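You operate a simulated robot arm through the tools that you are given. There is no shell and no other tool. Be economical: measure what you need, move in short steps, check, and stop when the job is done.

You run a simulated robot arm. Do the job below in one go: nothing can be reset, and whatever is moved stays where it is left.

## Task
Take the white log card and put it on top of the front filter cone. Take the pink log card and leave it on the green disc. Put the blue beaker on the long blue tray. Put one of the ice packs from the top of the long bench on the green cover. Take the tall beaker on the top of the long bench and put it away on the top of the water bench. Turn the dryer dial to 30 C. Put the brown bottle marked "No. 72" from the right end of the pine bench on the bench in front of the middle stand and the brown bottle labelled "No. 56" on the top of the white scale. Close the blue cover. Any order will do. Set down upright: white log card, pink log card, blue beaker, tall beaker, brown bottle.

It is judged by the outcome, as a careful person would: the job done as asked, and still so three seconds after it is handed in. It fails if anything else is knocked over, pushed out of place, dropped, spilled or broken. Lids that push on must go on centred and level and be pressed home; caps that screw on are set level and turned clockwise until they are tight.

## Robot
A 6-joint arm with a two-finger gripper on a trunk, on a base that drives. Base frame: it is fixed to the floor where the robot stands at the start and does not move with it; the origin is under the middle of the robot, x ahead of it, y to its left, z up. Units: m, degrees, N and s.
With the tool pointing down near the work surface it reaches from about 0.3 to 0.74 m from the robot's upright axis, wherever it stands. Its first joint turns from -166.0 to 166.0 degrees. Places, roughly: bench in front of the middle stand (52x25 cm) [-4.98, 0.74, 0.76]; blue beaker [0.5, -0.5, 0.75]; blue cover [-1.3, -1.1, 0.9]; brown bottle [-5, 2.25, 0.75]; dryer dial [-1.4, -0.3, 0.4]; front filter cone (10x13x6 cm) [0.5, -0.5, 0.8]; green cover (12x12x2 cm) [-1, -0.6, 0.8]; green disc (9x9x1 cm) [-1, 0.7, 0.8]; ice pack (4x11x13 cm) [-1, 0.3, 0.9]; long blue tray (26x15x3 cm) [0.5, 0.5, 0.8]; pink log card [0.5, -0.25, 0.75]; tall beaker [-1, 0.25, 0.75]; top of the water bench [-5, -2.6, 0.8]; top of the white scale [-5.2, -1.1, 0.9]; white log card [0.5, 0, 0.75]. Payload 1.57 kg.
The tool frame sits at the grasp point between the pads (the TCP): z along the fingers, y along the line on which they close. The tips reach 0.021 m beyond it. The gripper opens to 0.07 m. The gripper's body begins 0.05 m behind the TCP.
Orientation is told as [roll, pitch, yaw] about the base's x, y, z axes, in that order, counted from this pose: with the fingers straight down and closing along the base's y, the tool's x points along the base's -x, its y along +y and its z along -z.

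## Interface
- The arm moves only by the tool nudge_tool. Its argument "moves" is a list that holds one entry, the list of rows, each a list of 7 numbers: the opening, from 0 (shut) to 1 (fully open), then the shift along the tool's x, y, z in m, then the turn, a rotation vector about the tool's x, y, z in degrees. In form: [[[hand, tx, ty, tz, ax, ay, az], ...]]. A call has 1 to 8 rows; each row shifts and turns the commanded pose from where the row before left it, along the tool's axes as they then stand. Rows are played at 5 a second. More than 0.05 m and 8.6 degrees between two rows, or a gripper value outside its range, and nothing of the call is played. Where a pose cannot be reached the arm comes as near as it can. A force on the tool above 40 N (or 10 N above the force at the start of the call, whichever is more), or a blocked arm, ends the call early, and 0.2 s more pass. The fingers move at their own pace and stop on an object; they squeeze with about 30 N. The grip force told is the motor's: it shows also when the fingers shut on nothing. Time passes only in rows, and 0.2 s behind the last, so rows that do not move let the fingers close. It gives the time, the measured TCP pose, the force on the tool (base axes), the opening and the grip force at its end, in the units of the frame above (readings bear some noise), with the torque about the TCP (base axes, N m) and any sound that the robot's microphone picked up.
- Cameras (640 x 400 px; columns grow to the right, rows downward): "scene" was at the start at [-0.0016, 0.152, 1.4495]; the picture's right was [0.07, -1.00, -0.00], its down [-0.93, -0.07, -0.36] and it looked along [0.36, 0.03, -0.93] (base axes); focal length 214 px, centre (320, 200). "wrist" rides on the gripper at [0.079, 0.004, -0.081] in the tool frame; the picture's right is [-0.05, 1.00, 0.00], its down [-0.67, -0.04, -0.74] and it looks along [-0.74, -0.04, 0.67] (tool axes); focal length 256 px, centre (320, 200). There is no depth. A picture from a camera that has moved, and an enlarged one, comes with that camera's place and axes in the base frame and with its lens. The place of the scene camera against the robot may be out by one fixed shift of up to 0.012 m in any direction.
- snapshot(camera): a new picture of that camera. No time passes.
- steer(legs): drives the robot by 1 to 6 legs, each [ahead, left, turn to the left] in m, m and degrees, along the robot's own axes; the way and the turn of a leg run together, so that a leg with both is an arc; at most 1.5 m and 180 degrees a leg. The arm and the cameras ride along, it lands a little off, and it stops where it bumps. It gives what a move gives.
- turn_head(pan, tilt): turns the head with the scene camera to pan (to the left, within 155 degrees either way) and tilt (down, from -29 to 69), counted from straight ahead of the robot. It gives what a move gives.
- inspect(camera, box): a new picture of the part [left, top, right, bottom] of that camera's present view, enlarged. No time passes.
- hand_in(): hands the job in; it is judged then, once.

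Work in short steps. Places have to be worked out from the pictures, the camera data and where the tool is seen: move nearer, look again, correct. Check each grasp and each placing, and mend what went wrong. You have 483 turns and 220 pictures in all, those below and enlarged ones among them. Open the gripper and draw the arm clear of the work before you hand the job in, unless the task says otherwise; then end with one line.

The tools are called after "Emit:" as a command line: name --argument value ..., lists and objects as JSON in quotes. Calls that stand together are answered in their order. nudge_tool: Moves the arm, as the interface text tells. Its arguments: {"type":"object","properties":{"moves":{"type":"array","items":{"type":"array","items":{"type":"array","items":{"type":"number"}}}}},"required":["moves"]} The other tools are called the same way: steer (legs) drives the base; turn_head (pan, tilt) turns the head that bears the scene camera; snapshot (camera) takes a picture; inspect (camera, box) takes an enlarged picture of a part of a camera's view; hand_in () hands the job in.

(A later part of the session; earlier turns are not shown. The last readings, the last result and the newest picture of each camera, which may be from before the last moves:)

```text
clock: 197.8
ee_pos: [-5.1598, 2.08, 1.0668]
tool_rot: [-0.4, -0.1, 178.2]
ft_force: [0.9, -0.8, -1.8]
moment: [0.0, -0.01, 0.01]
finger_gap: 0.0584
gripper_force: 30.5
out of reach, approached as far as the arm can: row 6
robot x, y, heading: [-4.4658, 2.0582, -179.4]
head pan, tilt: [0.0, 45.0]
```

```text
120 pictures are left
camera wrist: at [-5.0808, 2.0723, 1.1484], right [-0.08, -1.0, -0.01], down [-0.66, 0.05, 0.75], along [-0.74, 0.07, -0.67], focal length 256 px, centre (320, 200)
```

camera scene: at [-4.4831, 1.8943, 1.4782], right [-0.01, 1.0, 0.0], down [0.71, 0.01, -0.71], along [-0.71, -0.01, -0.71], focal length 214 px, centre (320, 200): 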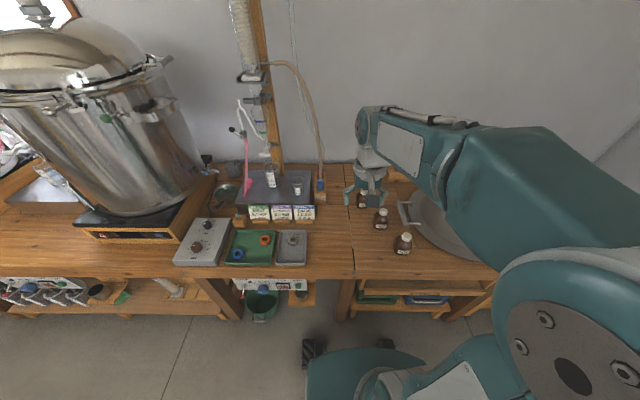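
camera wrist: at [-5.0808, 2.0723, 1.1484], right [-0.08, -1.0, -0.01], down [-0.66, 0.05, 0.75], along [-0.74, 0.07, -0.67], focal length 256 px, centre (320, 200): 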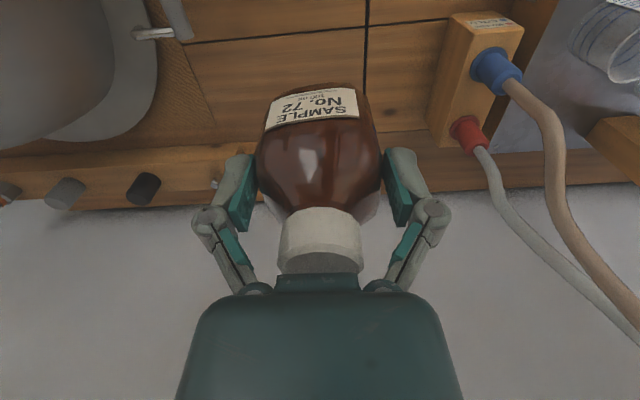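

No. 72 held. Retract, back off, and drive left to the middle stand (y ≈ 0.74).

Emit:
nudge_tool --moves '[[[0, 0.045, 0, 0, 0, 0, 0], [0, 0.045, 0, 0, 0, 0, 0], [0, 0.045, 0, 0, 0, 0, 0], [0, 0.045, 0, -0.01, 0, 0, 0], [0, 0.045, 0, -0.01, 0, 0, 0], [0, 0.045, 0, -0.01, 0, 0, 0]]]'

Emit:
steer --legs '[[-0.3, 0, -0.5], [0, 1.25, 0]]'

Emit:
snapshot --camera "scene"

```text
clock: 199.2
ee_pos: [-4.8877, 2.0758, 1.0959]
tool_rot: [-0.4, -0.1, 178.2]
ft_force: [-0.1, 0.2, -2.4]
moment: [-0.02, -0.01, -0.02]
finger_gap: 0.0582
gripper_force: 30.2
robot x, y, heading: [-4.4647, 2.0538, -179.4]
head pan, tilt: [0.0, 45.0]
```

```text
clock: 207.1
ee_pos: [-4.5826, 0.8493, 1.0965]
tool_rot: [-0.4, -0.1, 177.9]
ft_force: [-0.1, 0.4, -1.8]
moment: [-0.01, -0.04, -0.02]
finger_gap: 0.0584
gripper_force: 30.1
robot x, y, heading: [-4.1558, 0.8231, -180.1]
head pan, tilt: [0.0, 45.0]
```

```text
119 pictures are left
camera scene: at [-4.1779, 0.6641, 1.4783], right [0.0, 1.0, 0.0], down [0.71, 0.0, -0.71], along [-0.71, 0.0, -0.71], focal length 214 px, centre (320, 200)
```

scene: 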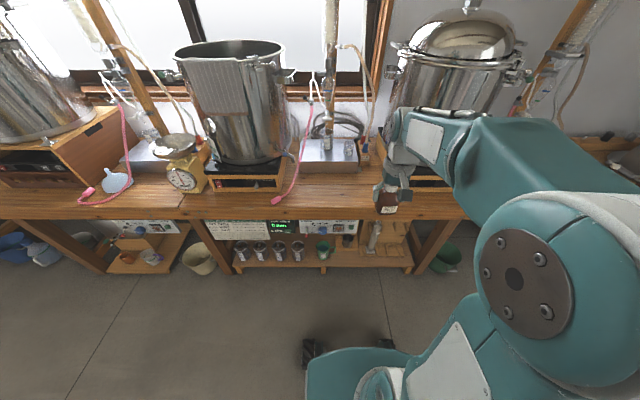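

The area in front of the middle stand centres at (335,188) px – clear wood. Drive ahead 0.28 and look.

Emit:
steer --legs '[[0.28, 0.05, 0]]'

Emit:
snapshot --camera "scene"

Emit:
snapshot --camera "wrist"

```text
clock: 209.1
ee_pos: [-4.8634, 0.7966, 1.0972]
tool_rot: [-0.5, -0.1, 177.9]
ft_force: [0.8, -0.2, -1.3]
moment: [0.01, -0.02, 0.0]
finger_gap: 0.058
gripper_force: 29.9
robot x, y, heading: [-4.4379, 0.7721, -179.6]
head pan, tilt: [0.0, 45.0]
```

```text
118 pictures are left
camera scene: at [-4.4581, 0.6135, 1.4783], right [0.0, 1.0, 0.0], down [0.71, 0.0, -0.71], along [-0.71, 0.0, -0.71], focal length 214 px, centre (320, 200)
```

scene: 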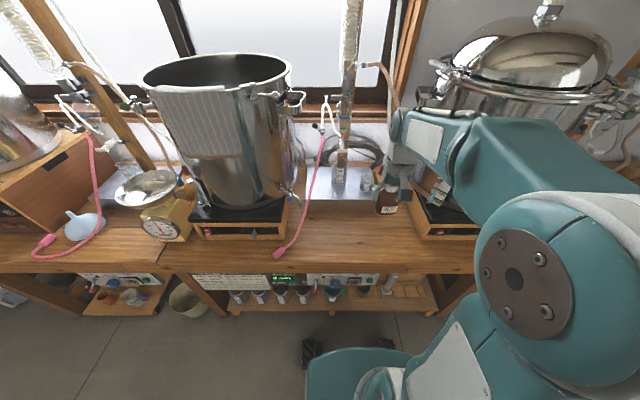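

```text
117 pictures are left
camera wrist: at [-4.7837, 0.7892, 1.178], right [-0.09, -1.0, -0.01], down [-0.66, 0.05, 0.75], along [-0.74, 0.07, -0.67], focal length 256 px, centre (320, 200)
```

wrist: 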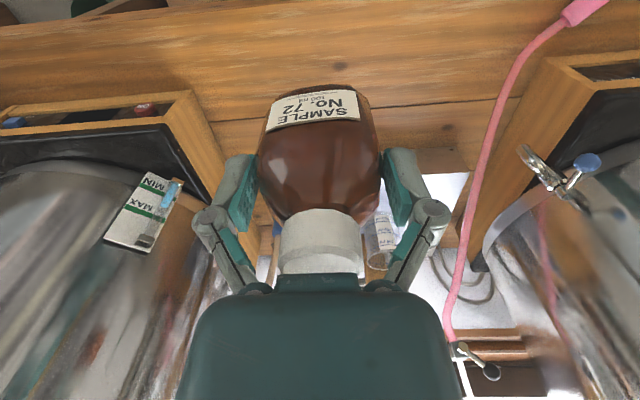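

Carry to (-4.965, 0.755) and lower.

Emit:
nudge_tool --moves '[[[0, -0.034, 0.0145, 0.02, 0, 0, 0], [0, -0.034, 0.0145, 0.03, 0, 0, 0], [0, -0.034, 0.0145, 0.03, 0, 0, 0], [0, 0, 0, 0.05, 0, 0, 0], [0, 0, 0, 0.05, 0, 0, 0], [0, 0, 0, 0.05, 0, 0, 0], [0, 0, 0, 0.02, 0, 0, 0], [0, 0, 0, 0, 0, 0, 0]]]'

Emit:
inspect --camera "scene" --box '[260, 150, 460, 290]'

```text
clock: 210.9
ee_pos: [-4.9681, 0.7584, 0.8467]
tool_rot: [-0.4, 0.0, 177.9]
ft_force: [0.1, -0.8, -1.6]
moment: [-0.02, -0.03, -0.02]
finger_gap: 0.0581
gripper_force: 30.2
robot x, y, heading: [-4.4362, 0.7693, -180.2]
head pan, tilt: [0.0, 45.0]
```

```text
2.86 times, centred on (360, 220) of scene
camera zoom: at [-4.4591, 0.6122, 1.4782], right [0.0, 1.0, 0.0], down [0.71, 0.0, -0.71], along [-0.71, 0.0, -0.71], focal length 613 px, centre (206, 143)
```

zoom: 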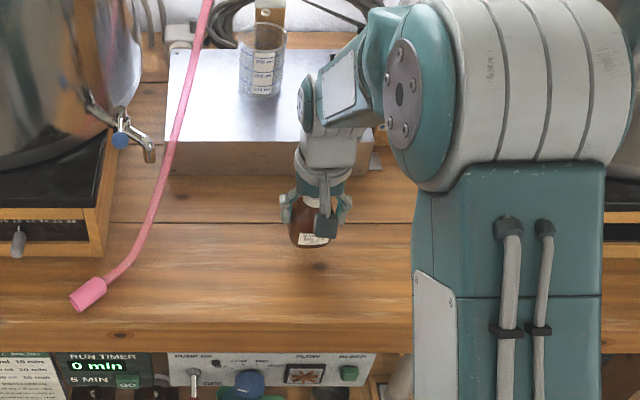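

Clear wood below. Lower gently: expected contact near TCP 0.815–0.82.

Emit:
nudge_tool --moves '[[[0, 0, 0, 0.012, 0, 0, 0], [0, 0, 0, 0.01, 0, 0, 0], [0, 0, 0, 0, 0, 0, 0]]]'

Emit:
nudge_tool --moves '[[[0, 0, 0, 0.004, 0, 0, 0], [0, 0, 0, 0, 0, 0, 0]]]'

Emit:
nudge_tool --moves '[[[0, 0, 0, 0.003, 0, 0, 0], [0, 0, 0, 0, 0, 0, 0]]]'

Emit:
nudge_tool --moves '[[[0, 0, 0, 0.003, 0, 0, 0], [0, 0, 0, 0, 0, 0, 0]]]'

```text
clock: 211.7
ee_pos: [-4.9672, 0.7576, 0.8253]
tool_rot: [-0.5, 0.1, 177.8]
ft_force: [0.4, -1.1, -2.2]
moment: [-0.02, 0.01, 0.0]
finger_gap: 0.058
gripper_force: 29.9
robot x, y, heading: [-4.441, 0.7745, -180.0]
head pan, tilt: [0.0, 45.0]
```

```text
clock: 212.3
ee_pos: [-4.9665, 0.7586, 0.8212]
tool_rot: [-0.3, -0.1, 177.9]
ft_force: [-0.9, 0.8, -3.0]
moment: [-0.01, -0.04, 0.0]
finger_gap: 0.0581
gripper_force: 30.2
robot x, y, heading: [-4.4394, 0.7708, -180.0]
head pan, tilt: [0.0, 45.0]
```

```text
clock: 212.9
ee_pos: [-4.9659, 0.7594, 0.8193]
tool_rot: [-0.4, -0.1, 177.9]
ft_force: [-0.2, -1.0, -2.0]
moment: [0.02, 0.0, 0.0]
finger_gap: 0.0582
gripper_force: 30.0
robot x, y, heading: [-4.4368, 0.7718, -179.4]
head pan, tilt: [0.0, 45.0]
```

```text
clock: 213.5
ee_pos: [-4.9667, 0.7587, 0.8146]
tool_rot: [-0.4, -0.1, 177.9]
ft_force: [-0.1, -0.4, -1.4]
moment: [-0.03, -0.04, 0.0]
finger_gap: 0.0582
gripper_force: 29.9
robot x, y, heading: [-4.4406, 0.7732, -179.5]
head pan, tilt: [0.0, 45.0]
```

Emit:
nudge_tool --moves '[[[0, 0, 0, 0.003, 0, 0, 0], [0, 0, 0, 0, 0, 0, 0]]]'

Emit:
nudge_tool --moves '[[[0, 0, 0, 0.003, 0, 0, 0], [0, 0, 0, 0, 0, 0, 0]]]'

Emit:
nudge_tool --moves '[[[0, 0, 0, 0.003, 0, 0, 0], [0, 0, 0, 0, 0, 0, 0]]]'

```text
clock: 214.1
ee_pos: [-4.9671, 0.7606, 0.8127]
tool_rot: [-0.4, -0.1, 177.9]
ft_force: [5.7, -0.8, 12.9]
moment: [-0.11, 0.04, 0.04]
finger_gap: 0.058
gripper_force: 30.3
robot x, y, heading: [-4.4403, 0.7718, -179.8]
head pan, tilt: [0.0, 45.0]
```

```text
clock: 214.7
ee_pos: [-4.9673, 0.76, 0.8092]
tool_rot: [-0.3, -0.2, 177.8]
ft_force: [-3.6, -0.2, 16.3]
moment: [-0.04, 0.17, 0.15]
finger_gap: 0.058
gripper_force: 30.0
robot x, y, heading: [-4.4371, 0.772, -180.0]
head pan, tilt: [0.0, 45.0]
```

```text
clock: 215.3
ee_pos: [-4.9655, 0.7598, 0.8072]
tool_rot: [-0.3, -0.1, 177.9]
ft_force: [-2.2, 0.6, 16.9]
moment: [0.01, 0.1, 0.13]
finger_gap: 0.0579
gripper_force: 29.8
robot x, y, heading: [-4.439, 0.7729, -180.1]
head pan, tilt: [0.0, 45.0]
```

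Bottle is firmly on the bench. Release and rise straight.

Emit:
nudge_tool --moves '[[[0, 0, 0, -0.001, 0, 0, 0], [1, 0, 0, 0, 0, 0, 0], [1, 0, 0, 0, 0, 0, 0], [1, 0, 0, -0.04, 0, 0, 0], [1, 0, 0, -0.05, 0, 0, 0], [1, 0, 0, -0.05, 0, 0, 0], [1, 0, 0, -0.05, 0, 0, 0], [1, 0, 0, -0.05, 0, 0, 0]]]'

Emit:
nudge_tool --moves '[[[1, 0.04, 0, 0, 0, 0, 0], [1, 0.04, 0, 0, 0, 0, 0], [1, 0.04, 0, 0, 0, 0, 0], [1, 0, 0, 0, 0, 0, 0]]]'

Emit:
inspect --camera "scene" --box '[260, 150, 460, 290]'

```text
clock: 217.1
ee_pos: [-4.9659, 0.7576, 1.0468]
tool_rot: [-0.4, 0.1, 178.0]
ft_force: [0.3, -0.2, -0.9]
moment: [-0.02, -0.01, 0.0]
finger_gap: 0.0699
gripper_force: 0.1
robot x, y, heading: [-4.4392, 0.7729, -179.9]
head pan, tilt: [0.0, 45.0]
```

```text
clock: 218.1
ee_pos: [-4.8452, 0.7553, 1.0465]
tool_rot: [-0.4, -0.1, 177.9]
ft_force: [0.3, 0.5, 0.2]
moment: [0.01, -0.02, 0.02]
finger_gap: 0.0701
gripper_force: 0.2
robot x, y, heading: [-4.4383, 0.7747, -179.9]
head pan, tilt: [0.0, 45.0]
```

```text
2.86 times, centred on (360, 220) of scene
camera zoom: at [-4.4578, 0.6122, 1.4782], right [0.0, 1.0, 0.0], down [0.71, 0.0, -0.71], along [-0.71, 0.0, -0.71], focal length 613 px, centre (206, 143)
```

zoom: 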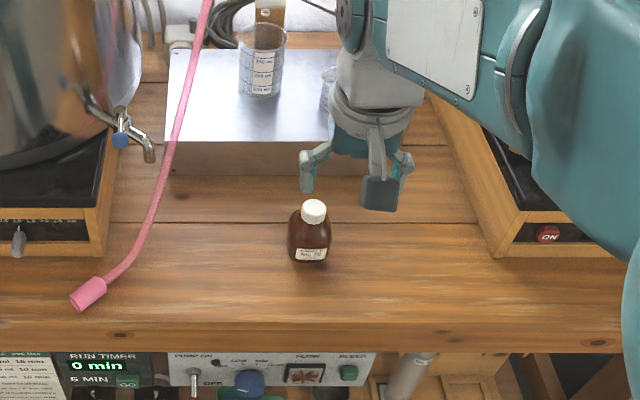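

No. 72 stands in place. Return for No. 56.

Emit:
nudge_tool --moves '[[[1, 0, 0, -0.04, 0, 0, 0], [1, 0, 0, -0.03, 0, 0, 0], [1, 0, 0, 0, 0, 0, 0]]]'

Emit:
steer --legs '[[-0.28, 0, 0], [0, -1.35, 0], [0.28, 0, 0]]'

Emit:
snapshot --camera "wrist"

```text
clock: 218.9
ee_pos: [-4.8455, 0.7529, 1.1181]
tool_rot: [-0.4, -0.2, 177.8]
ft_force: [-0.2, -0.4, 0.1]
moment: [0.0, -0.01, -0.01]
finger_gap: 0.07
gripper_force: 0.0
robot x, y, heading: [-4.4403, 0.7767, -179.8]
head pan, tilt: [0.0, 45.0]
```

```text
clock: 228.7
ee_pos: [-4.8665, 2.0809, 1.1163]
tool_rot: [-0.6, 0.0, 179.1]
ft_force: [-0.2, 0.6, -0.3]
moment: [0.01, -0.01, 0.0]
finger_gap: 0.0697
gripper_force: 0.1
robot x, y, heading: [-4.458, 2.1107, -178.6]
head pan, tilt: [0.0, 45.0]
```

```text
114 pictures are left
camera wrist: at [-4.7881, 2.0749, 1.1968], right [-0.07, -1.0, -0.01], down [-0.66, 0.04, 0.75], along [-0.74, 0.06, -0.67], focal length 256 px, centre (320, 200)
```

wrist: 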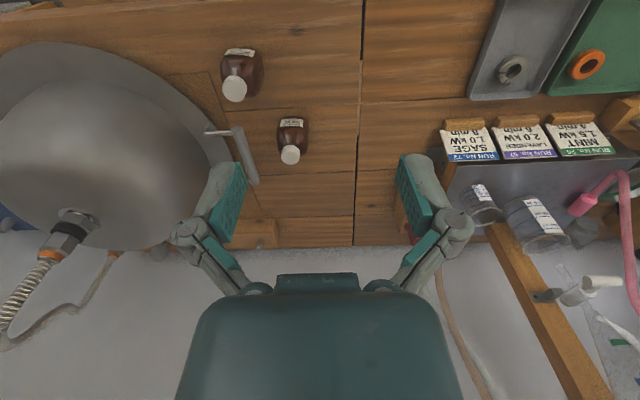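

No. 56's cap is about 0.19 m ahead and 6 cm to +y. Move above.

Emit:
nudge_tool --moves '[[[1, -0.038, -0.0122, 0.022, 0, 0, 0], [1, -0.038, -0.0122, 0.022, 0, 0, 0], [1, -0.038, -0.0122, 0.022, 0, 0, 0], [1, -0.038, -0.0122, 0.022, 0, 0, 0], [1, -0.038, -0.0122, 0.022, 0, 0, 0], [1, 0, 0, 0.04, 0, 0, 0], [1, 0, 0, 0.04, 0, 0, 0], [1, 0, 0, 0, 0, 0, 0]]]'

Emit:
snapshot --camera "wrist"

```text
clock: 230.5
ee_pos: [-5.056, 2.1494, 0.9237]
tool_rot: [-0.4, 0.1, 179.1]
ft_force: [0.3, 0.7, 0.2]
moment: [0.0, 0.02, 0.03]
finger_gap: 0.0701
gripper_force: 0.0
robot x, y, heading: [-4.4641, 2.1115, -178.6]
head pan, tilt: [0.0, 45.0]
```

```text
113 pictures are left
camera wrist: at [-4.9773, 2.1422, 1.0049], right [-0.07, -1.0, -0.01], down [-0.66, 0.04, 0.75], along [-0.74, 0.06, -0.67], focal length 256 px, centre (320, 200)
```

wrist: 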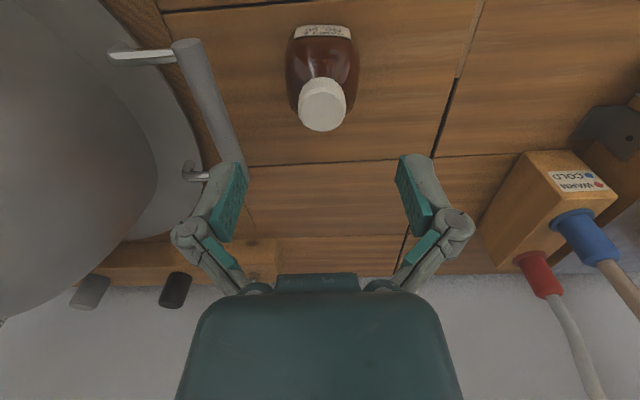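

Aligned; descend beside the handle (≈8 cm away) to 0.812, watching force.

Emit:
nudge_tool --moves '[[[1, -0.003, 0.001, 0.04, 0, 0, 0], [1, 0, 0, 0.04, 0, 0, 0], [1, 0, 0, 0.031, 0, 0, 0], [1, 0, 0, 0, 0, 0, 0]]]'

Emit:
snapshot --camera "wrist"

```text
clock: 231.5
ee_pos: [-5.0598, 2.1488, 0.8175]
tool_rot: [-0.4, -0.1, 179.2]
ft_force: [0.0, 0.3, 0.4]
moment: [-0.03, 0.01, 0.0]
finger_gap: 0.0698
gripper_force: 0.1
robot x, y, heading: [-4.4608, 2.111, -178.6]
head pan, tilt: [0.0, 45.0]
```

```text
112 pictures are left
camera wrist: at [-4.981, 2.142, 0.898], right [-0.07, -1.0, -0.01], down [-0.66, 0.04, 0.75], along [-0.74, 0.06, -0.67], focal length 256 px, centre (320, 200)
```

wrist: 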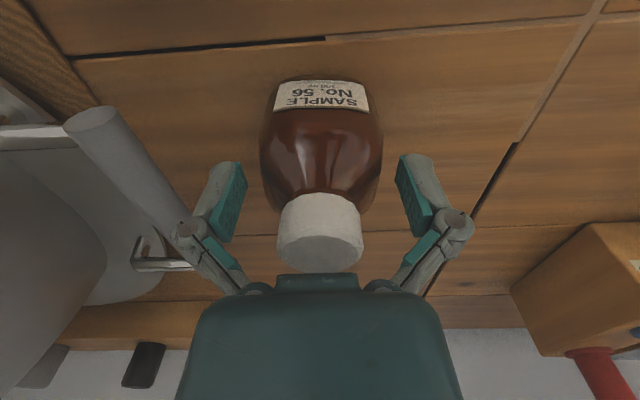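

Good, "No. 56" centred. Close and lift.

Emit:
nudge_tool --moves '[[[0, 0, 0, 0, 0, 0, 0], [0, 0, 0, 0, 0, 0, 0], [0, 0, 0, 0, 0, 0, 0]]]'

Emit:
nudge_tool --moves '[[[0, 0, 0, -0.02, 0, 0, 0], [0, 0, 0, -0.04, 0, 0, 0], [0, 0, 0, -0.05, 0, 0, 0], [0, 0, 0, -0.05, 0, 0, 0], [0, 0, 0, -0.05, 0, 0, 0], [0, 0.02, 0, -0.04, 0, 0, 0], [0, 0.04, 0, -0.02, 0, 0, 0], [0, 0.045, 0, 0, 0, 0, 0]]]'

Emit:
snapshot --camera "wrist"

```text
clock: 232.3
ee_pos: [-5.0607, 2.1492, 0.8182]
tool_rot: [-0.4, -0.2, 179.1]
ft_force: [0.8, 0.3, 18.6]
moment: [-0.29, 0.11, -0.04]
finger_gap: 0.0567
gripper_force: 29.6
robot x, y, heading: [-4.4621, 2.1074, -178.6]
head pan, tilt: [0.0, 45.0]
```

```text
clock: 234.1
ee_pos: [-4.9523, 2.1434, 1.0849]
tool_rot: [-0.5, 0.0, 179.0]
ft_force: [0.0, 0.6, -2.0]
moment: [0.02, -0.02, 0.02]
finger_gap: 0.0561
gripper_force: 29.9
robot x, y, heading: [-4.4579, 2.1071, -178.6]
head pan, tilt: [0.0, 45.0]
```

```text
111 pictures are left
camera wrist: at [-4.8744, 2.1363, 1.166], right [-0.07, -1.0, -0.01], down [-0.67, 0.04, 0.75], along [-0.74, 0.06, -0.67], focal length 256 px, centre (320, 200)
```

wrist: 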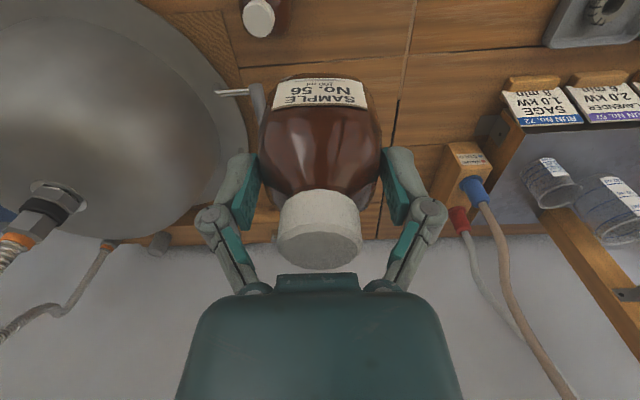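

No. 56 held. Retract and drive to the white scale (y ≈ -1.1).

Emit:
nudge_tool --moves '[[[0, 0.045, 0, -0.01, 0, 0, 0], [0, 0.04, 0, -0.01, 0, 0, 0], [0, 0, 0, 0, 0, 0, 0]]]'

Emit:
steer --legs '[[-0.33, 0, -1.4], [0, 1.5, 0], [0, 1.5, 0]]'

Emit:
snapshot --camera "scene"

```text
clock: 234.9
ee_pos: [-4.868, 2.1443, 1.1029]
tool_rot: [-0.4, -0.1, 179.2]
ft_force: [0.0, 0.5, -1.9]
moment: [0.0, -0.01, -0.02]
finger_gap: 0.0567
gripper_force: 29.7
robot x, y, heading: [-4.4629, 2.1101, -178.7]
head pan, tilt: [0.0, 45.0]
```

```text
clock: 251.3
ee_pos: [-4.5704, -0.8507, 1.1031]
tool_rot: [-0.5, 0.0, 176.7]
ft_force: [0.1, -0.6, -1.9]
moment: [-0.02, -0.04, 0.01]
finger_gap: 0.0558
gripper_force: 30.0
robot x, y, heading: [-4.1636, -0.9044, 179.0]
head pan, tilt: [0.0, 45.0]
```

```text
110 pictures are left
camera scene: at [-4.1851, -1.0607, 1.4783], right [0.02, 1.0, 0.0], down [0.71, -0.01, -0.71], along [-0.71, 0.01, -0.71], focal length 214 px, centre (320, 200)
```

scene: 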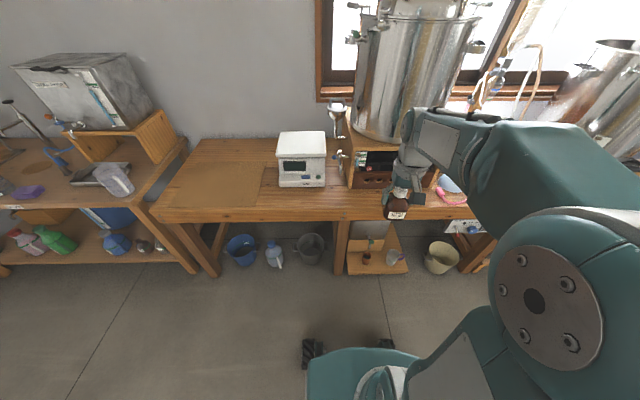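

Scale ahead, top about (-5.19, -1.14, 0.9). Drive up to the bench.

Emit:
steer --legs '[[0.32, 0.2, 1.0]]'

Emit:
snapshot --camera "wrist"

Emit:
snapshot --camera "scene"

```text
clock: 253.7
ee_pos: [-4.8959, -1.0486, 1.1029]
tool_rot: [-0.4, -0.1, 177.8]
ft_force: [-0.6, -0.5, -2.6]
moment: [-0.03, -0.02, -0.02]
finger_gap: 0.0558
gripper_force: 30.1
robot x, y, heading: [-4.4893, -1.0922, -179.6]
head pan, tilt: [0.0, 45.0]
```

```text
109 pictures are left
camera wrist: at [-4.8163, -1.058, 1.1837], right [-0.09, -1.0, -0.01], down [-0.66, 0.06, 0.75], along [-0.74, 0.07, -0.67], focal length 256 px, centre (320, 200)
```

wrist: 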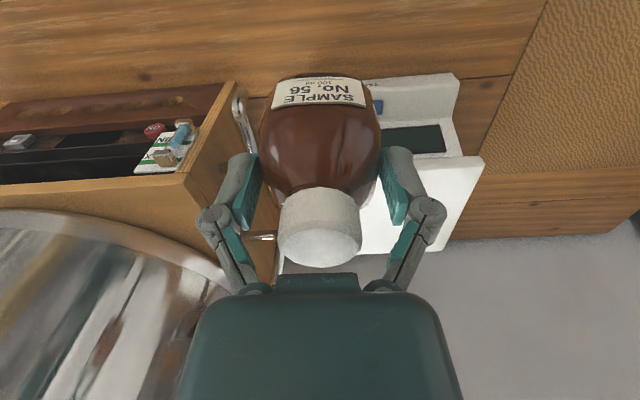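

```text
108 pictures are left
camera scene: at [-4.5064, -1.252, 1.4784], right [0.0, 1.0, 0.0], down [0.71, 0.0, -0.71], along [-0.71, 0.0, -0.71], focal length 214 px, centre (320, 200)
```

scene: 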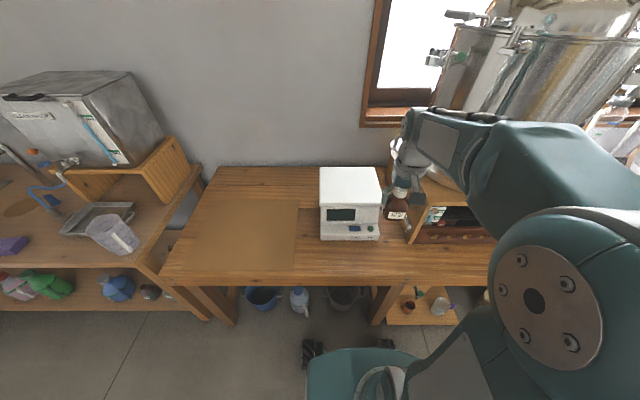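

Scale top centre about (-5.14, -1.137), z ≈ 0.92. Carry the bottle above it.

Emit:
nudge_tool --moves '[[[0, 0, 0.03, 0, 0, 0, 0], [0, 0, 0.03, 0, 0, 0, 0], [0, -0.0403, 0.0065, 0, 0, 0, 0], [0, -0.0403, 0.0065, 0, 0, 0, 0], [0, -0.0403, 0.0065, 0, 0, 0, 0], [0, -0.0403, 0.0065, 0, 0, 0, 0], [0, -0.0403, 0.0065, 0, 0, 0, 0], [0, -0.0403, 0.0065, 0, 0, 0, 0]]]'

Emit:
inspect --camera "scene" --box '[270, 120, 430, 260]'

Emit:
snapshot --camera "wrist"

```text
clock: 255.4
ee_pos: [-5.14, -1.1418, 1.103]
tool_rot: [-0.4, 0.0, 177.8]
ft_force: [-0.4, 0.8, -0.9]
moment: [-0.01, 0.01, 0.02]
finger_gap: 0.0561
gripper_force: 29.9
robot x, y, heading: [-4.4848, -1.0951, -180.1]
head pan, tilt: [0.0, 45.0]
```

```text
2.86 times, centred on (350, 190) of scene
camera zoom: at [-4.508, -1.255, 1.4781], right [0.0, 1.0, 0.0], down [0.71, 0.0, -0.71], along [-0.71, 0.0, -0.71], focal length 613 px, centre (234, 229)
```

zoom: 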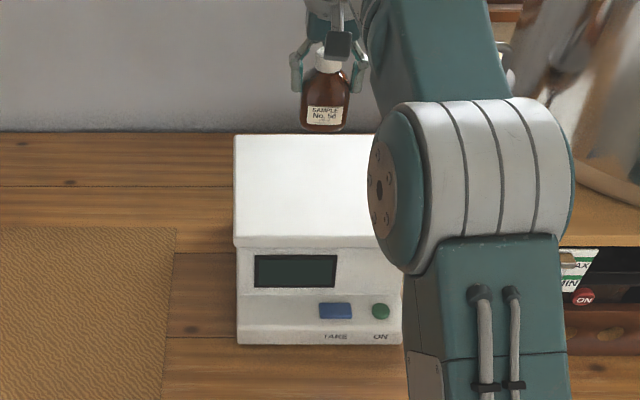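

```text
106 pictures are left
camera wrist: at [-5.0604, -1.1508, 1.1833], right [-0.09, -1.0, -0.01], down [-0.66, 0.05, 0.75], along [-0.74, 0.07, -0.67], focal length 256 px, centre (320, 200)
```

wrist: 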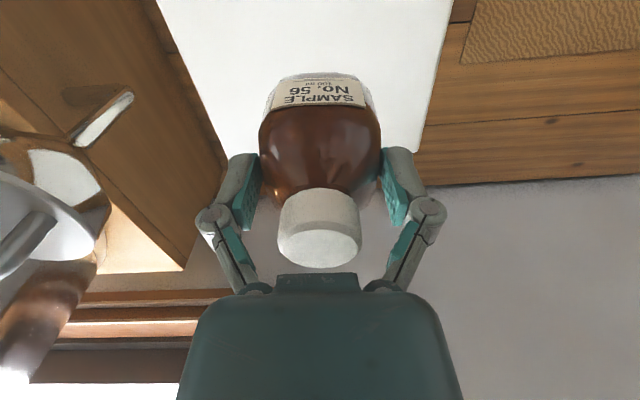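

Projected landing is the top's middle. Lower to 1.0, then feel.

Emit:
nudge_tool --moves '[[[0, 0, 0, 0.05, 0, 0, 0], [0, 0, 0, 0.045, 0, 0, 0], [0, 0, 0, 0, 0, 0, 0]]]'

Emit:
inspect --camera "scene" --box '[270, 120, 430, 260]'

```text
clock: 256.2
ee_pos: [-5.139, -1.1407, 1.0093]
tool_rot: [-0.5, 0.0, 177.7]
ft_force: [0.1, -0.2, -1.7]
moment: [0.01, -0.01, -0.04]
finger_gap: 0.0561
gripper_force: 29.7
robot x, y, heading: [-4.4908, -1.0952, -179.9]
head pan, tilt: [0.0, 45.0]
```

```text
2.86 times, centred on (350, 190) of scene
camera zoom: at [-4.5079, -1.2545, 1.4781], right [0.0, 1.0, 0.0], down [0.71, 0.0, -0.71], along [-0.71, 0.0, -0.71], focal length 613 px, centre (234, 229)
```

zoom: 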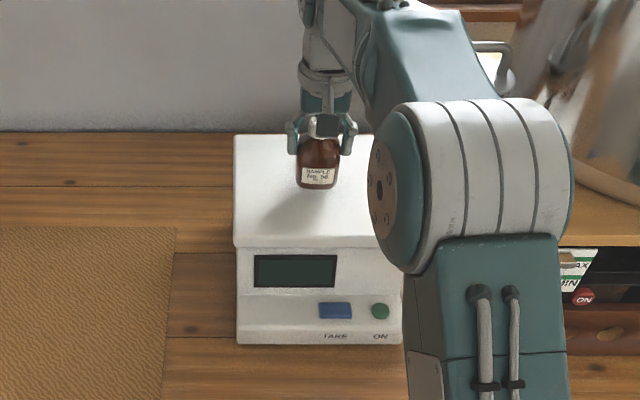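

Emit:
nudge_tool --moves '[[[0, 0, 0, 0.008, 0, 0, 0], [0, 0, 0, 0.006, 0, 0, 0], [0, 0, 0, 0, 0, 0, 0]]]'

Emit:
nudge_tool --moves '[[[0, 0, 0, 0.005, 0, 0, 0], [0, 0, 0, 0.0, 0, 0, 0]]]'

Emit:
nudge_tool --moves '[[[0, 0, 0, 0.005, 0, 0, 0], [0, 0, 0, 0.0, 0, 0, 0]]]'

Emit:
nudge_tool --moves '[[[0, 0, 0, 0.004, 0, 0, 0], [0, 0, 0, 0.0, 0, 0, 0]]]'

```text
clock: 257.1
ee_pos: [-5.1392, -1.14, 0.9941]
tool_rot: [-0.5, 0.0, 177.8]
ft_force: [0.2, 0.1, -1.8]
moment: [0.01, -0.04, -0.02]
finger_gap: 0.056
gripper_force: 30.2
robot x, y, heading: [-4.4871, -1.093, -180.0]
head pan, tilt: [0.0, 45.0]
```

```text
clock: 257.6
ee_pos: [-5.1404, -1.1403, 0.99]
tool_rot: [-0.5, -0.1, 177.9]
ft_force: [1.4, -0.5, 2.9]
moment: [-0.12, 0.03, 0.04]
finger_gap: 0.0559
gripper_force: 30.1
robot x, y, heading: [-4.4881, -1.0953, -179.6]
head pan, tilt: [0.0, 45.0]
```

```text
clock: 258.2
ee_pos: [-5.14, -1.1404, 0.9868]
tool_rot: [-0.4, -0.4, 177.8]
ft_force: [2.1, -1.7, 24.9]
moment: [-0.12, 0.08, -0.02]
finger_gap: 0.056
gripper_force: 30.1
robot x, y, heading: [-4.4895, -1.094, -180.0]
head pan, tilt: [0.0, 45.0]
```

```text
clock: 258.9
ee_pos: [-5.1402, -1.1389, 0.979]
tool_rot: [-0.5, 0.2, 177.7]
ft_force: [2.2, 0.4, 13.2]
moment: [0.0, -0.04, 0.0]
finger_gap: 0.0579
gripper_force: 30.3
robot x, y, heading: [-4.4855, -1.0921, -179.9]
head pan, tilt: [0.0, 45.0]
```

Bottle is seated on the scale. Release and rise.

Emit:
nudge_tool --moves '[[[1, 0, 0, 0, 0, 0, 0], [1, 0, 0, 0, 0, 0, 0], [1, 0, 0, 0, 0, 0, 0], [1, 0, 0, -0.04, 0, 0, 0], [1, 0, 0, -0.05, 0, 0, 0], [1, 0, 0, -0.05, 0, 0, 0], [1, 0.03, 0, -0.03, 0, 0, 0], [1, 0.05, 0, 0, 0, 0, 0]]]'

Emit:
nudge_tool --moves '[[[1, 0.05, 0, 0, 0, 0, 0], [1, 0.05, 0, 0, 0, 0, 0], [1, 0.05, 0, 0, 0, 0, 0], [1, 0, 0, 0, 0, 0, 0]]]'

Emit:
inspect --camera "scene" --box '[270, 120, 430, 260]'

```text
clock: 260.6
ee_pos: [-5.0614, -1.1439, 1.1489]
tool_rot: [-0.5, 0.0, 177.6]
ft_force: [0.1, 0.1, -0.4]
moment: [-0.03, -0.03, 0.02]
finger_gap: 0.0701
gripper_force: 0.0
robot x, y, heading: [-4.4867, -1.0921, -180.0]
head pan, tilt: [0.0, 45.0]
```

```text
clock: 261.6
ee_pos: [-4.9107, -1.15, 1.1494]
tool_rot: [-0.4, -0.1, 177.8]
ft_force: [0.3, -0.6, -0.4]
moment: [-0.03, -0.01, 0.01]
finger_gap: 0.0701
gripper_force: 0.0
robot x, y, heading: [-4.4882, -1.095, -179.8]
head pan, tilt: [0.0, 45.0]
```

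```text
2.86 times, centred on (350, 190) of scene
camera zoom: at [-4.5062, -1.2544, 1.4782], right [0.0, 1.0, 0.0], down [0.71, 0.0, -0.71], along [-0.71, 0.0, -0.71], focal length 613 px, centre (234, 229)
```

zoom: 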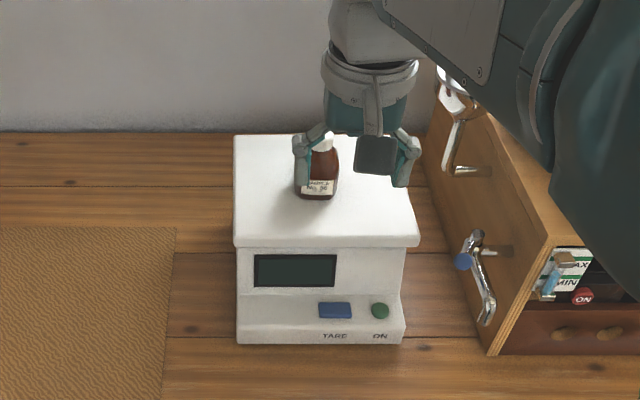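

No. 56 stands on the scale. Now drive to the far side of the long bench: back, left, reverse along the corridor, turn to face +x.

Emit:
steer --legs '[[-0.4, 0, 0], [0, 1.0, 0], [-1.3, 0, 0], [-0.7, 0, 0], [0, 0, 180]]'

Emit:
turn_head --pan 30 --tilt 35

Emit:
snapshot --camera "scene"

```text
clock: 286.0
ee_pos: [-1.6461, -2.0761, 1.1482]
tool_rot: [-0.4, -0.1, -3.2]
ft_force: [-0.5, 0.3, -0.5]
moment: [0.0, 0.0, -0.01]
finger_gap: 0.0699
gripper_force: 0.1
robot x, y, heading: [-2.0719, -2.1214, -0.9]
head pan, tilt: [0.0, 45.0]
```

```text
clock: 286.9
ee_pos: [-1.6469, -2.0755, 1.1501]
tool_rot: [-0.4, -0.1, -3.2]
ft_force: [0.0, 0.2, -0.4]
moment: [0.01, 0.01, 0.0]
finger_gap: 0.07
gripper_force: 0.1
robot x, y, heading: [-2.0696, -2.1234, -1.0]
head pan, tilt: [30.0, 35.0]
```

```text
103 pictures are left
camera scene: at [-2.0477, -1.9303, 1.4929], right [0.49, -0.87, 0.0], down [-0.5, -0.28, -0.82], along [0.72, 0.4, -0.57], focal length 214 px, centre (320, 200)
```

scene: 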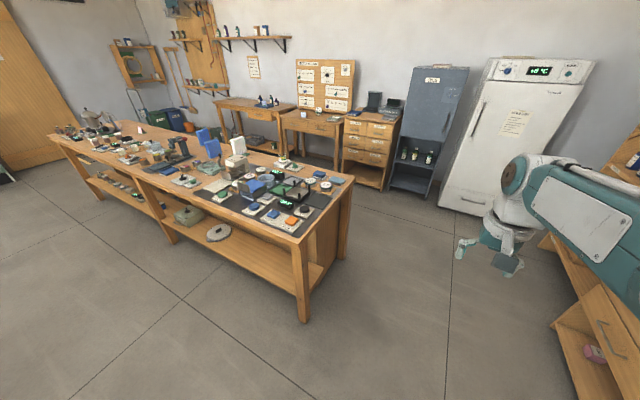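

Drive left to face the blue cover.

Emit:
steer --legs '[[0, 0.95, 1.0]]'

Emit:
turn_head --pan 0 --tilt 45

Emit:
snapshot --camera "scene"

Emit:
snapshot --camera "wrist"

```text
clock: 291.9
ee_pos: [-1.6454, -1.1122, 1.1488]
tool_rot: [-0.3, 0.0, -1.6]
ft_force: [-0.2, 0.3, 0.5]
moment: [0.02, -0.01, -0.01]
finger_gap: 0.0701
gripper_force: 0.0
robot x, y, heading: [-2.07, -1.1704, 0.6]
head pan, tilt: [30.0, 35.0]
```

```text
clock: 292.9
ee_pos: [-1.6451, -1.1119, 1.1495]
tool_rot: [-0.4, -0.1, -1.7]
ft_force: [1.1, 0.1, -0.4]
moment: [0.01, 0.02, 0.01]
finger_gap: 0.07
gripper_force: 0.0
robot x, y, heading: [-2.0661, -1.1732, 0.7]
head pan, tilt: [0.0, 45.0]
```

```text
102 pictures are left
camera scene: at [-2.0452, -1.0213, 1.4782], right [0.01, -1.0, 0.0], down [-0.71, -0.01, -0.71], along [0.71, 0.01, -0.71], focal length 214 px, centre (320, 200)
```

scene: 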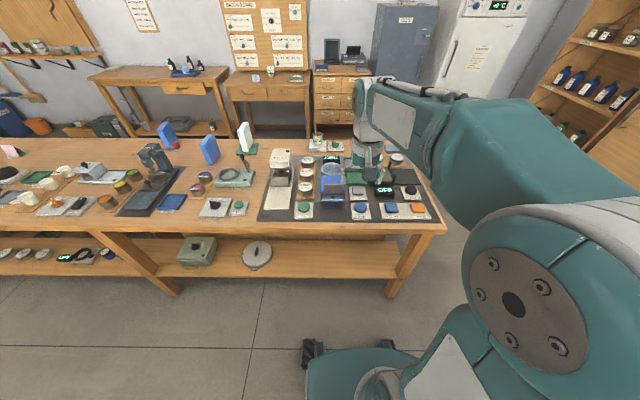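

```text
101 pictures are left
camera wrist: at [-1.725, -1.1049, 1.23], right [0.08, 1.0, -0.01], down [0.66, -0.05, 0.75], along [0.74, -0.07, -0.67], focal length 256 px, centre (320, 200)
```

wrist: 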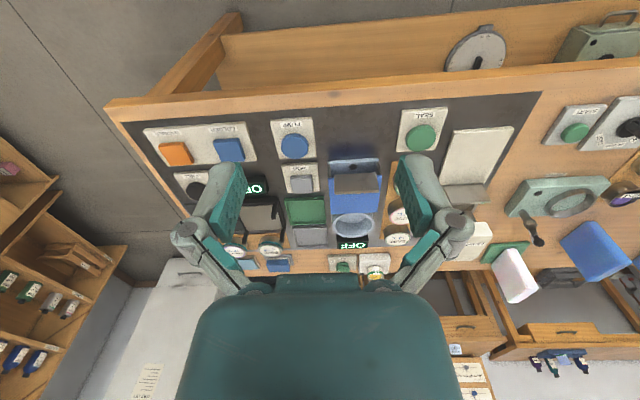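

The dryer is the green box on the lower shelf (≈(-1.35, -0.30)). First zoom on the blue cover device.

Emit:
inspect --camera "scene" --box '[250, 140, 430, 230]'

Emit:
inspect --camera "wrist" --box '[290, 130, 410, 260]'

```text
3.56 times, centred on (340, 185) of scene
camera zoom: at [-2.0452, -1.0213, 1.4782], right [0.01, -1.0, 0.0], down [-0.71, -0.01, -0.71], along [0.71, 0.01, -0.71], focal length 763 px, centre (249, 253)
```

zoom: 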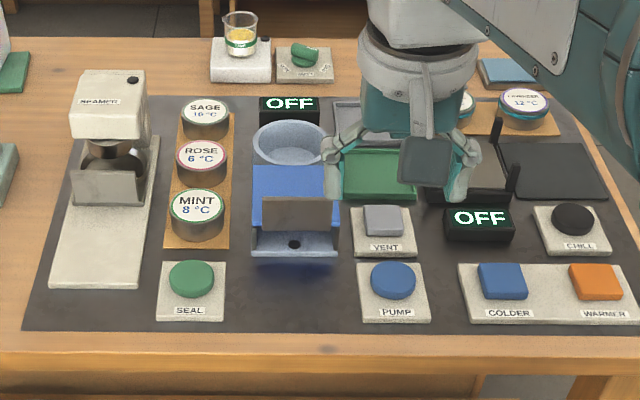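

```text
3.08 times, centred on (350, 195) of wrist
camera zoom: at [-1.725, -1.1049, 1.23], right [0.08, 1.0, -0.01], down [0.66, -0.05, 0.75], along [0.74, -0.07, -0.67], focal length 788 px, centre (228, 215)
```

zoom: 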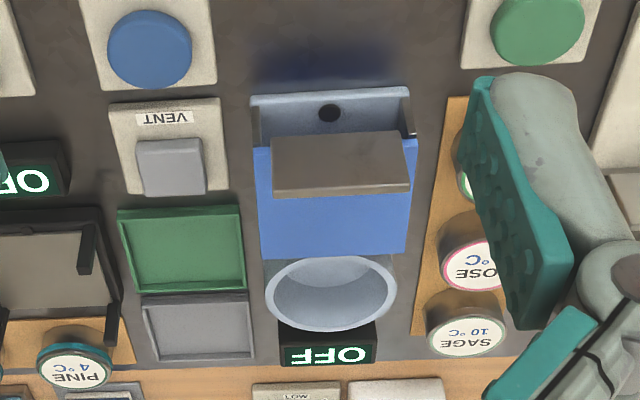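

I need a better idea of how the cover moves. Drive nearer and take a closer wrist view.

Emit:
steer --legs '[[0.17, 0, 0]]'

Emit:
nudge_tool --moves '[[[1, 0.02, 0, 0.05, 0, 0, 0], [1, 0.02, 0, 0.05, 0, 0, 0], [1, 0.02, 0, 0.03, 0, 0, 0], [1, 0, 0, 0, 0, 0, 0]]]'

Emit:
inspect --camera "wrist" --box '[220, 100, 440, 260]'

Emit:
inspect --camera "scene" --box '[270, 120, 430, 260]'

```text
clock: 294.3
ee_pos: [-1.4753, -1.1097, 1.1489]
tool_rot: [-0.4, -0.1, -1.7]
ft_force: [-0.6, 0.1, -0.5]
moment: [0.0, 0.02, 0.02]
finger_gap: 0.0698
gripper_force: 0.2
robot x, y, heading: [-1.9002, -1.1666, 0.4]
head pan, tilt: [0.0, 45.0]
```

```text
refused: row 1 steps farther than a row can; nothing moved
```

```text
2.50 times, centred on (330, 180) of wrist
camera zoom: at [-1.5556, -1.1037, 1.23], right [0.08, 1.0, -0.01], down [0.66, -0.05, 0.75], along [0.74, -0.07, -0.67], focal length 640 px, centre (295, 250)
```

zoom: 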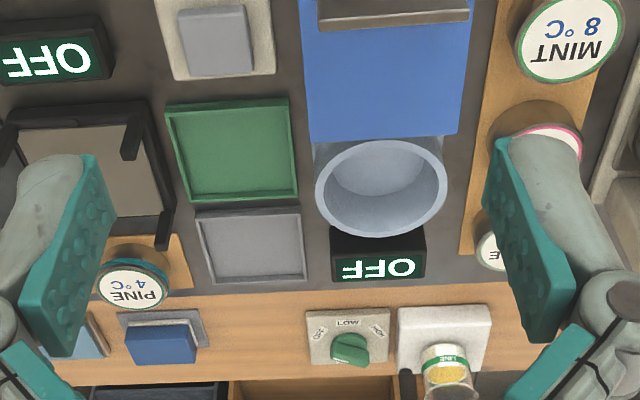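

```text
2.86 times, centred on (350, 190) of scene
camera zoom: at [-1.8756, -1.0196, 1.4782], right [0.01, -1.0, 0.0], down [-0.71, -0.01, -0.71], along [0.71, 0.01, -0.71], focal length 613 px, centre (234, 229)
```

zoom: 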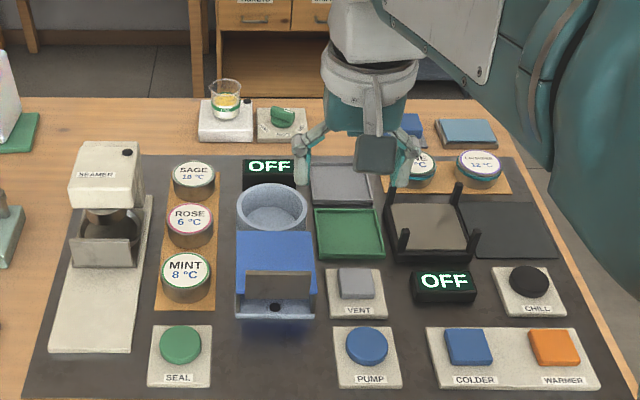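

My triangulation shows the blue cover is a flat plate at z≈0.85 (x −1.37…−1.25), flush behind the bowl rim, with an upright handle plate at its near end: it slides toward +x over the bowl. I'll come down behind the handle with closed fingers.

Emit:
nudge_tool --moves '[[[0, -0.02, 0.0145, 0.03, 0, 0, 0], [0, -0.02, 0.0145, 0.03, 0, 0, 0], [0, -0.019, 0.0145, 0.03, 0, 0, 0], [0, 0, 0, 0.045, 0, 0, 0], [0, 0, 0, 0.045, 0, 0, 0], [0, 0, 0, 0.03, 0, 0, 0], [0, 0, 0, 0, 0, 0, 0]]]'

Emit:
snapshot --camera "wrist"

Emit:
inspect --camera "scene" --box '[270, 120, 430, 260]'

```text
clock: 295.9
ee_pos: [-1.4144, -1.0692, 0.9387]
tool_rot: [-0.4, -0.1, -1.7]
ft_force: [-0.3, 0.5, -0.2]
moment: [0.04, 0.0, -0.01]
finger_gap: 0.0
gripper_force: 28.9
robot x, y, heading: [-1.9026, -1.1711, 0.6]
head pan, tilt: [0.0, 45.0]
```

```text
96 pictures are left
camera wrist: at [-1.4949, -1.063, 1.0185], right [0.08, 1.0, -0.01], down [0.66, -0.05, 0.75], along [0.74, -0.07, -0.67], focal length 256 px, centre (320, 200)
```

wrist: 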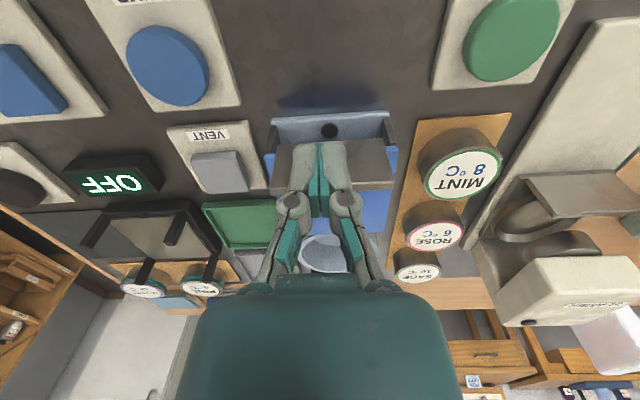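

```text
2.86 times, centred on (350, 190) of scene
camera zoom: at [-1.875, -1.0192, 1.4781], right [0.01, -1.0, 0.0], down [-0.71, -0.01, -0.71], along [0.71, 0.01, -0.71], focal length 613 px, centre (234, 229)
```

zoom: 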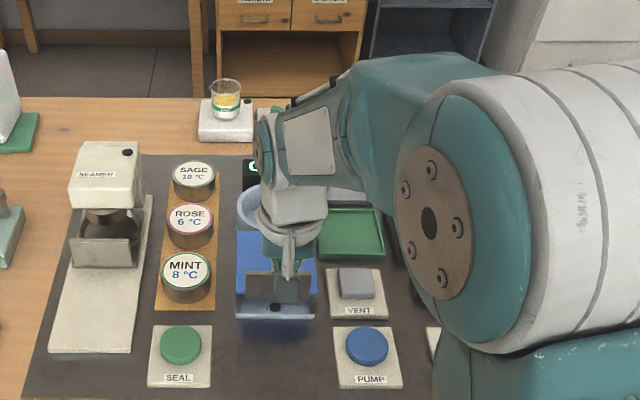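

Plate's near face is at x≈-1.37, top z≈0.895. Descend to TCP 0.89 behind it and push +x in small steps.

Emit:
nudge_tool --moves '[[[0, 0, 0, 0.025, 0, 0, 0], [0, 0, 0, 0.024, 0, 0, 0], [0, 0, 0, 0, 0, 0, 0]]]'

Emit:
nudge_tool --moves '[[[0, -0.015, 0, 0, 0, 0, 0], [0, -0.015, 0, 0, 0, 0, 0], [0, -0.012, 0, 0, 0, 0, 0], [0, 0, 0, 0, 0, 0, 0]]]'

Emit:
snapshot --camera "wrist"

```text
clock: 296.7
ee_pos: [-1.4155, -1.0699, 0.8881]
tool_rot: [-0.5, -0.1, -1.7]
ft_force: [0.5, -0.3, 0.3]
moment: [-0.01, -0.03, 0.03]
finger_gap: 0.0002
gripper_force: 28.6
robot x, y, heading: [-1.8974, -1.1726, 0.4]
head pan, tilt: [0.0, 45.0]
```

```text
clock: 297.7
ee_pos: [-1.3729, -1.0713, 0.89]
tool_rot: [-0.4, 0.1, -1.7]
ft_force: [-0.6, 0.1, -0.2]
moment: [-0.05, 0.02, 0.0]
finger_gap: 0.0
gripper_force: 28.6
robot x, y, heading: [-1.899, -1.1686, 0.4]
head pan, tilt: [0.0, 45.0]
```

```text
94 pictures are left
camera wrist: at [-1.4529, -1.0651, 0.9715], right [0.08, 1.0, -0.01], down [0.66, -0.05, 0.75], along [0.74, -0.07, -0.67], focal length 256 px, centre (320, 200)
```

wrist: 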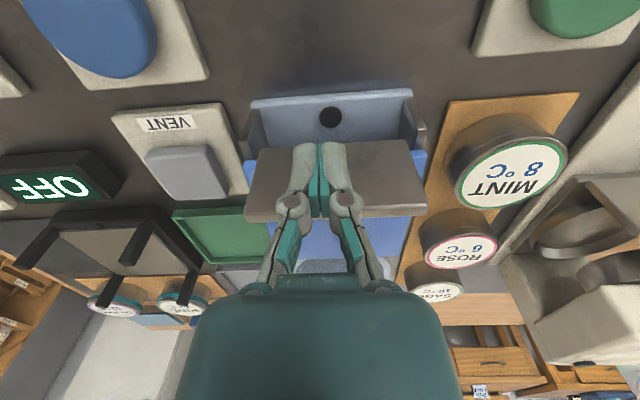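

No contact yet. Push on in small steps.

Emit:
nudge_tool --moves '[[[0, -0.01, 0, 0, 0, 0, 0], [0, -0.01, 0, 0, 0, 0, 0], [0, -0.01, 0, 0, 0, 0, 0], [0, 0, 0, 0, 0, 0, 0]]]'

Emit:
snapshot --camera "wrist"

```text
clock: 298.7
ee_pos: [-1.3421, -1.0723, 0.8896]
tool_rot: [-0.5, 0.0, -1.7]
ft_force: [-0.4, 0.5, 0.2]
moment: [0.02, -0.01, -0.03]
finger_gap: 0.0002
gripper_force: 28.2
robot x, y, heading: [-1.9, -1.1709, 0.7]
head pan, tilt: [0.0, 45.0]
```

```text
93 pictures are left
camera wrist: at [-1.4222, -1.0662, 0.9705], right [0.08, 1.0, -0.01], down [0.66, -0.05, 0.75], along [0.74, -0.07, -0.67], focal length 256 px, centre (320, 200)
```

wrist: 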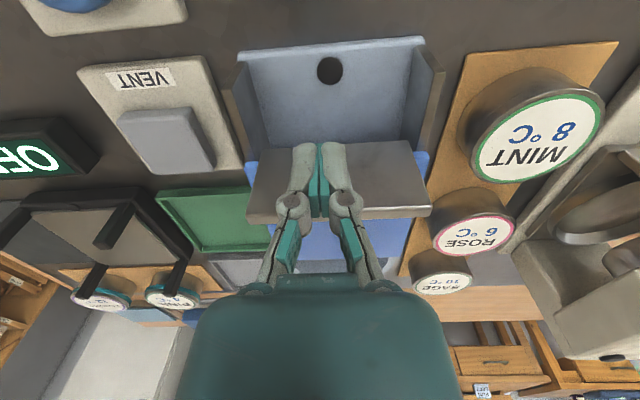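

The cover is sliding along with the fingers. Continue pushing toward the stop.

Emit:
nudge_tool --moves '[[[0, -0.012, 0, 0, 0, 0, 0], [0, -0.012, 0, 0, 0, 0, 0], [0, -0.012, 0, 0, 0, 0, 0], [0, -0.012, 0, 0, 0, 0, 0], [0, 0, 0, 0, 0, 0, 0]]]'

Emit:
snapshot --camera "wrist"

Emit:
inspect --camera "scene" --box '[270, 120, 430, 260]'

```text
clock: 299.9
ee_pos: [-1.2942, -1.0735, 0.8899]
tool_rot: [-0.4, -0.1, -1.8]
ft_force: [-1.0, 0.1, -0.3]
moment: [-0.04, -0.03, -0.01]
finger_gap: 0.0002
gripper_force: 28.3
robot x, y, heading: [-1.8966, -1.1674, 0.7]
head pan, tilt: [0.0, 45.0]
```

```text
92 pictures are left
camera wrist: at [-1.3743, -1.0671, 0.9711], right [0.08, 1.0, -0.01], down [0.66, -0.05, 0.75], along [0.74, -0.07, -0.67], focal length 256 px, centre (320, 200)
```

wrist: 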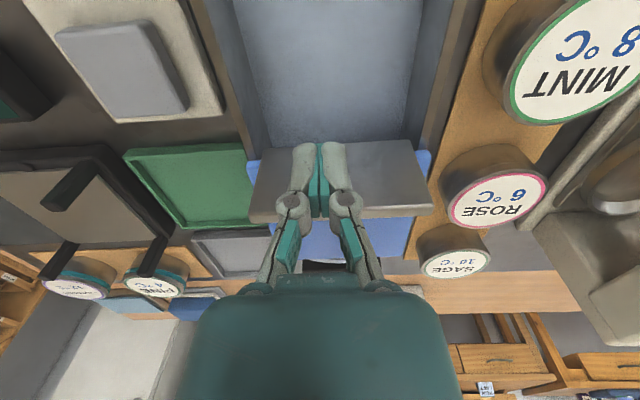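

```text
2.86 times, centred on (350, 190) of scene
camera zoom: at [-1.8744, -1.0192, 1.4781], right [0.01, -1.0, 0.0], down [-0.71, -0.01, -0.71], along [0.71, 0.01, -0.71], focal length 613 px, centre (234, 229)
```

zoom: 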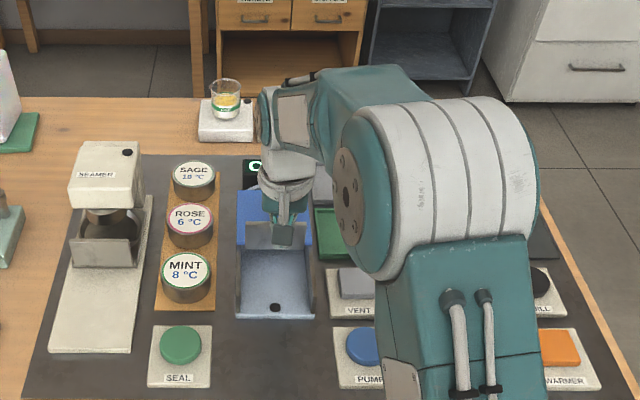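

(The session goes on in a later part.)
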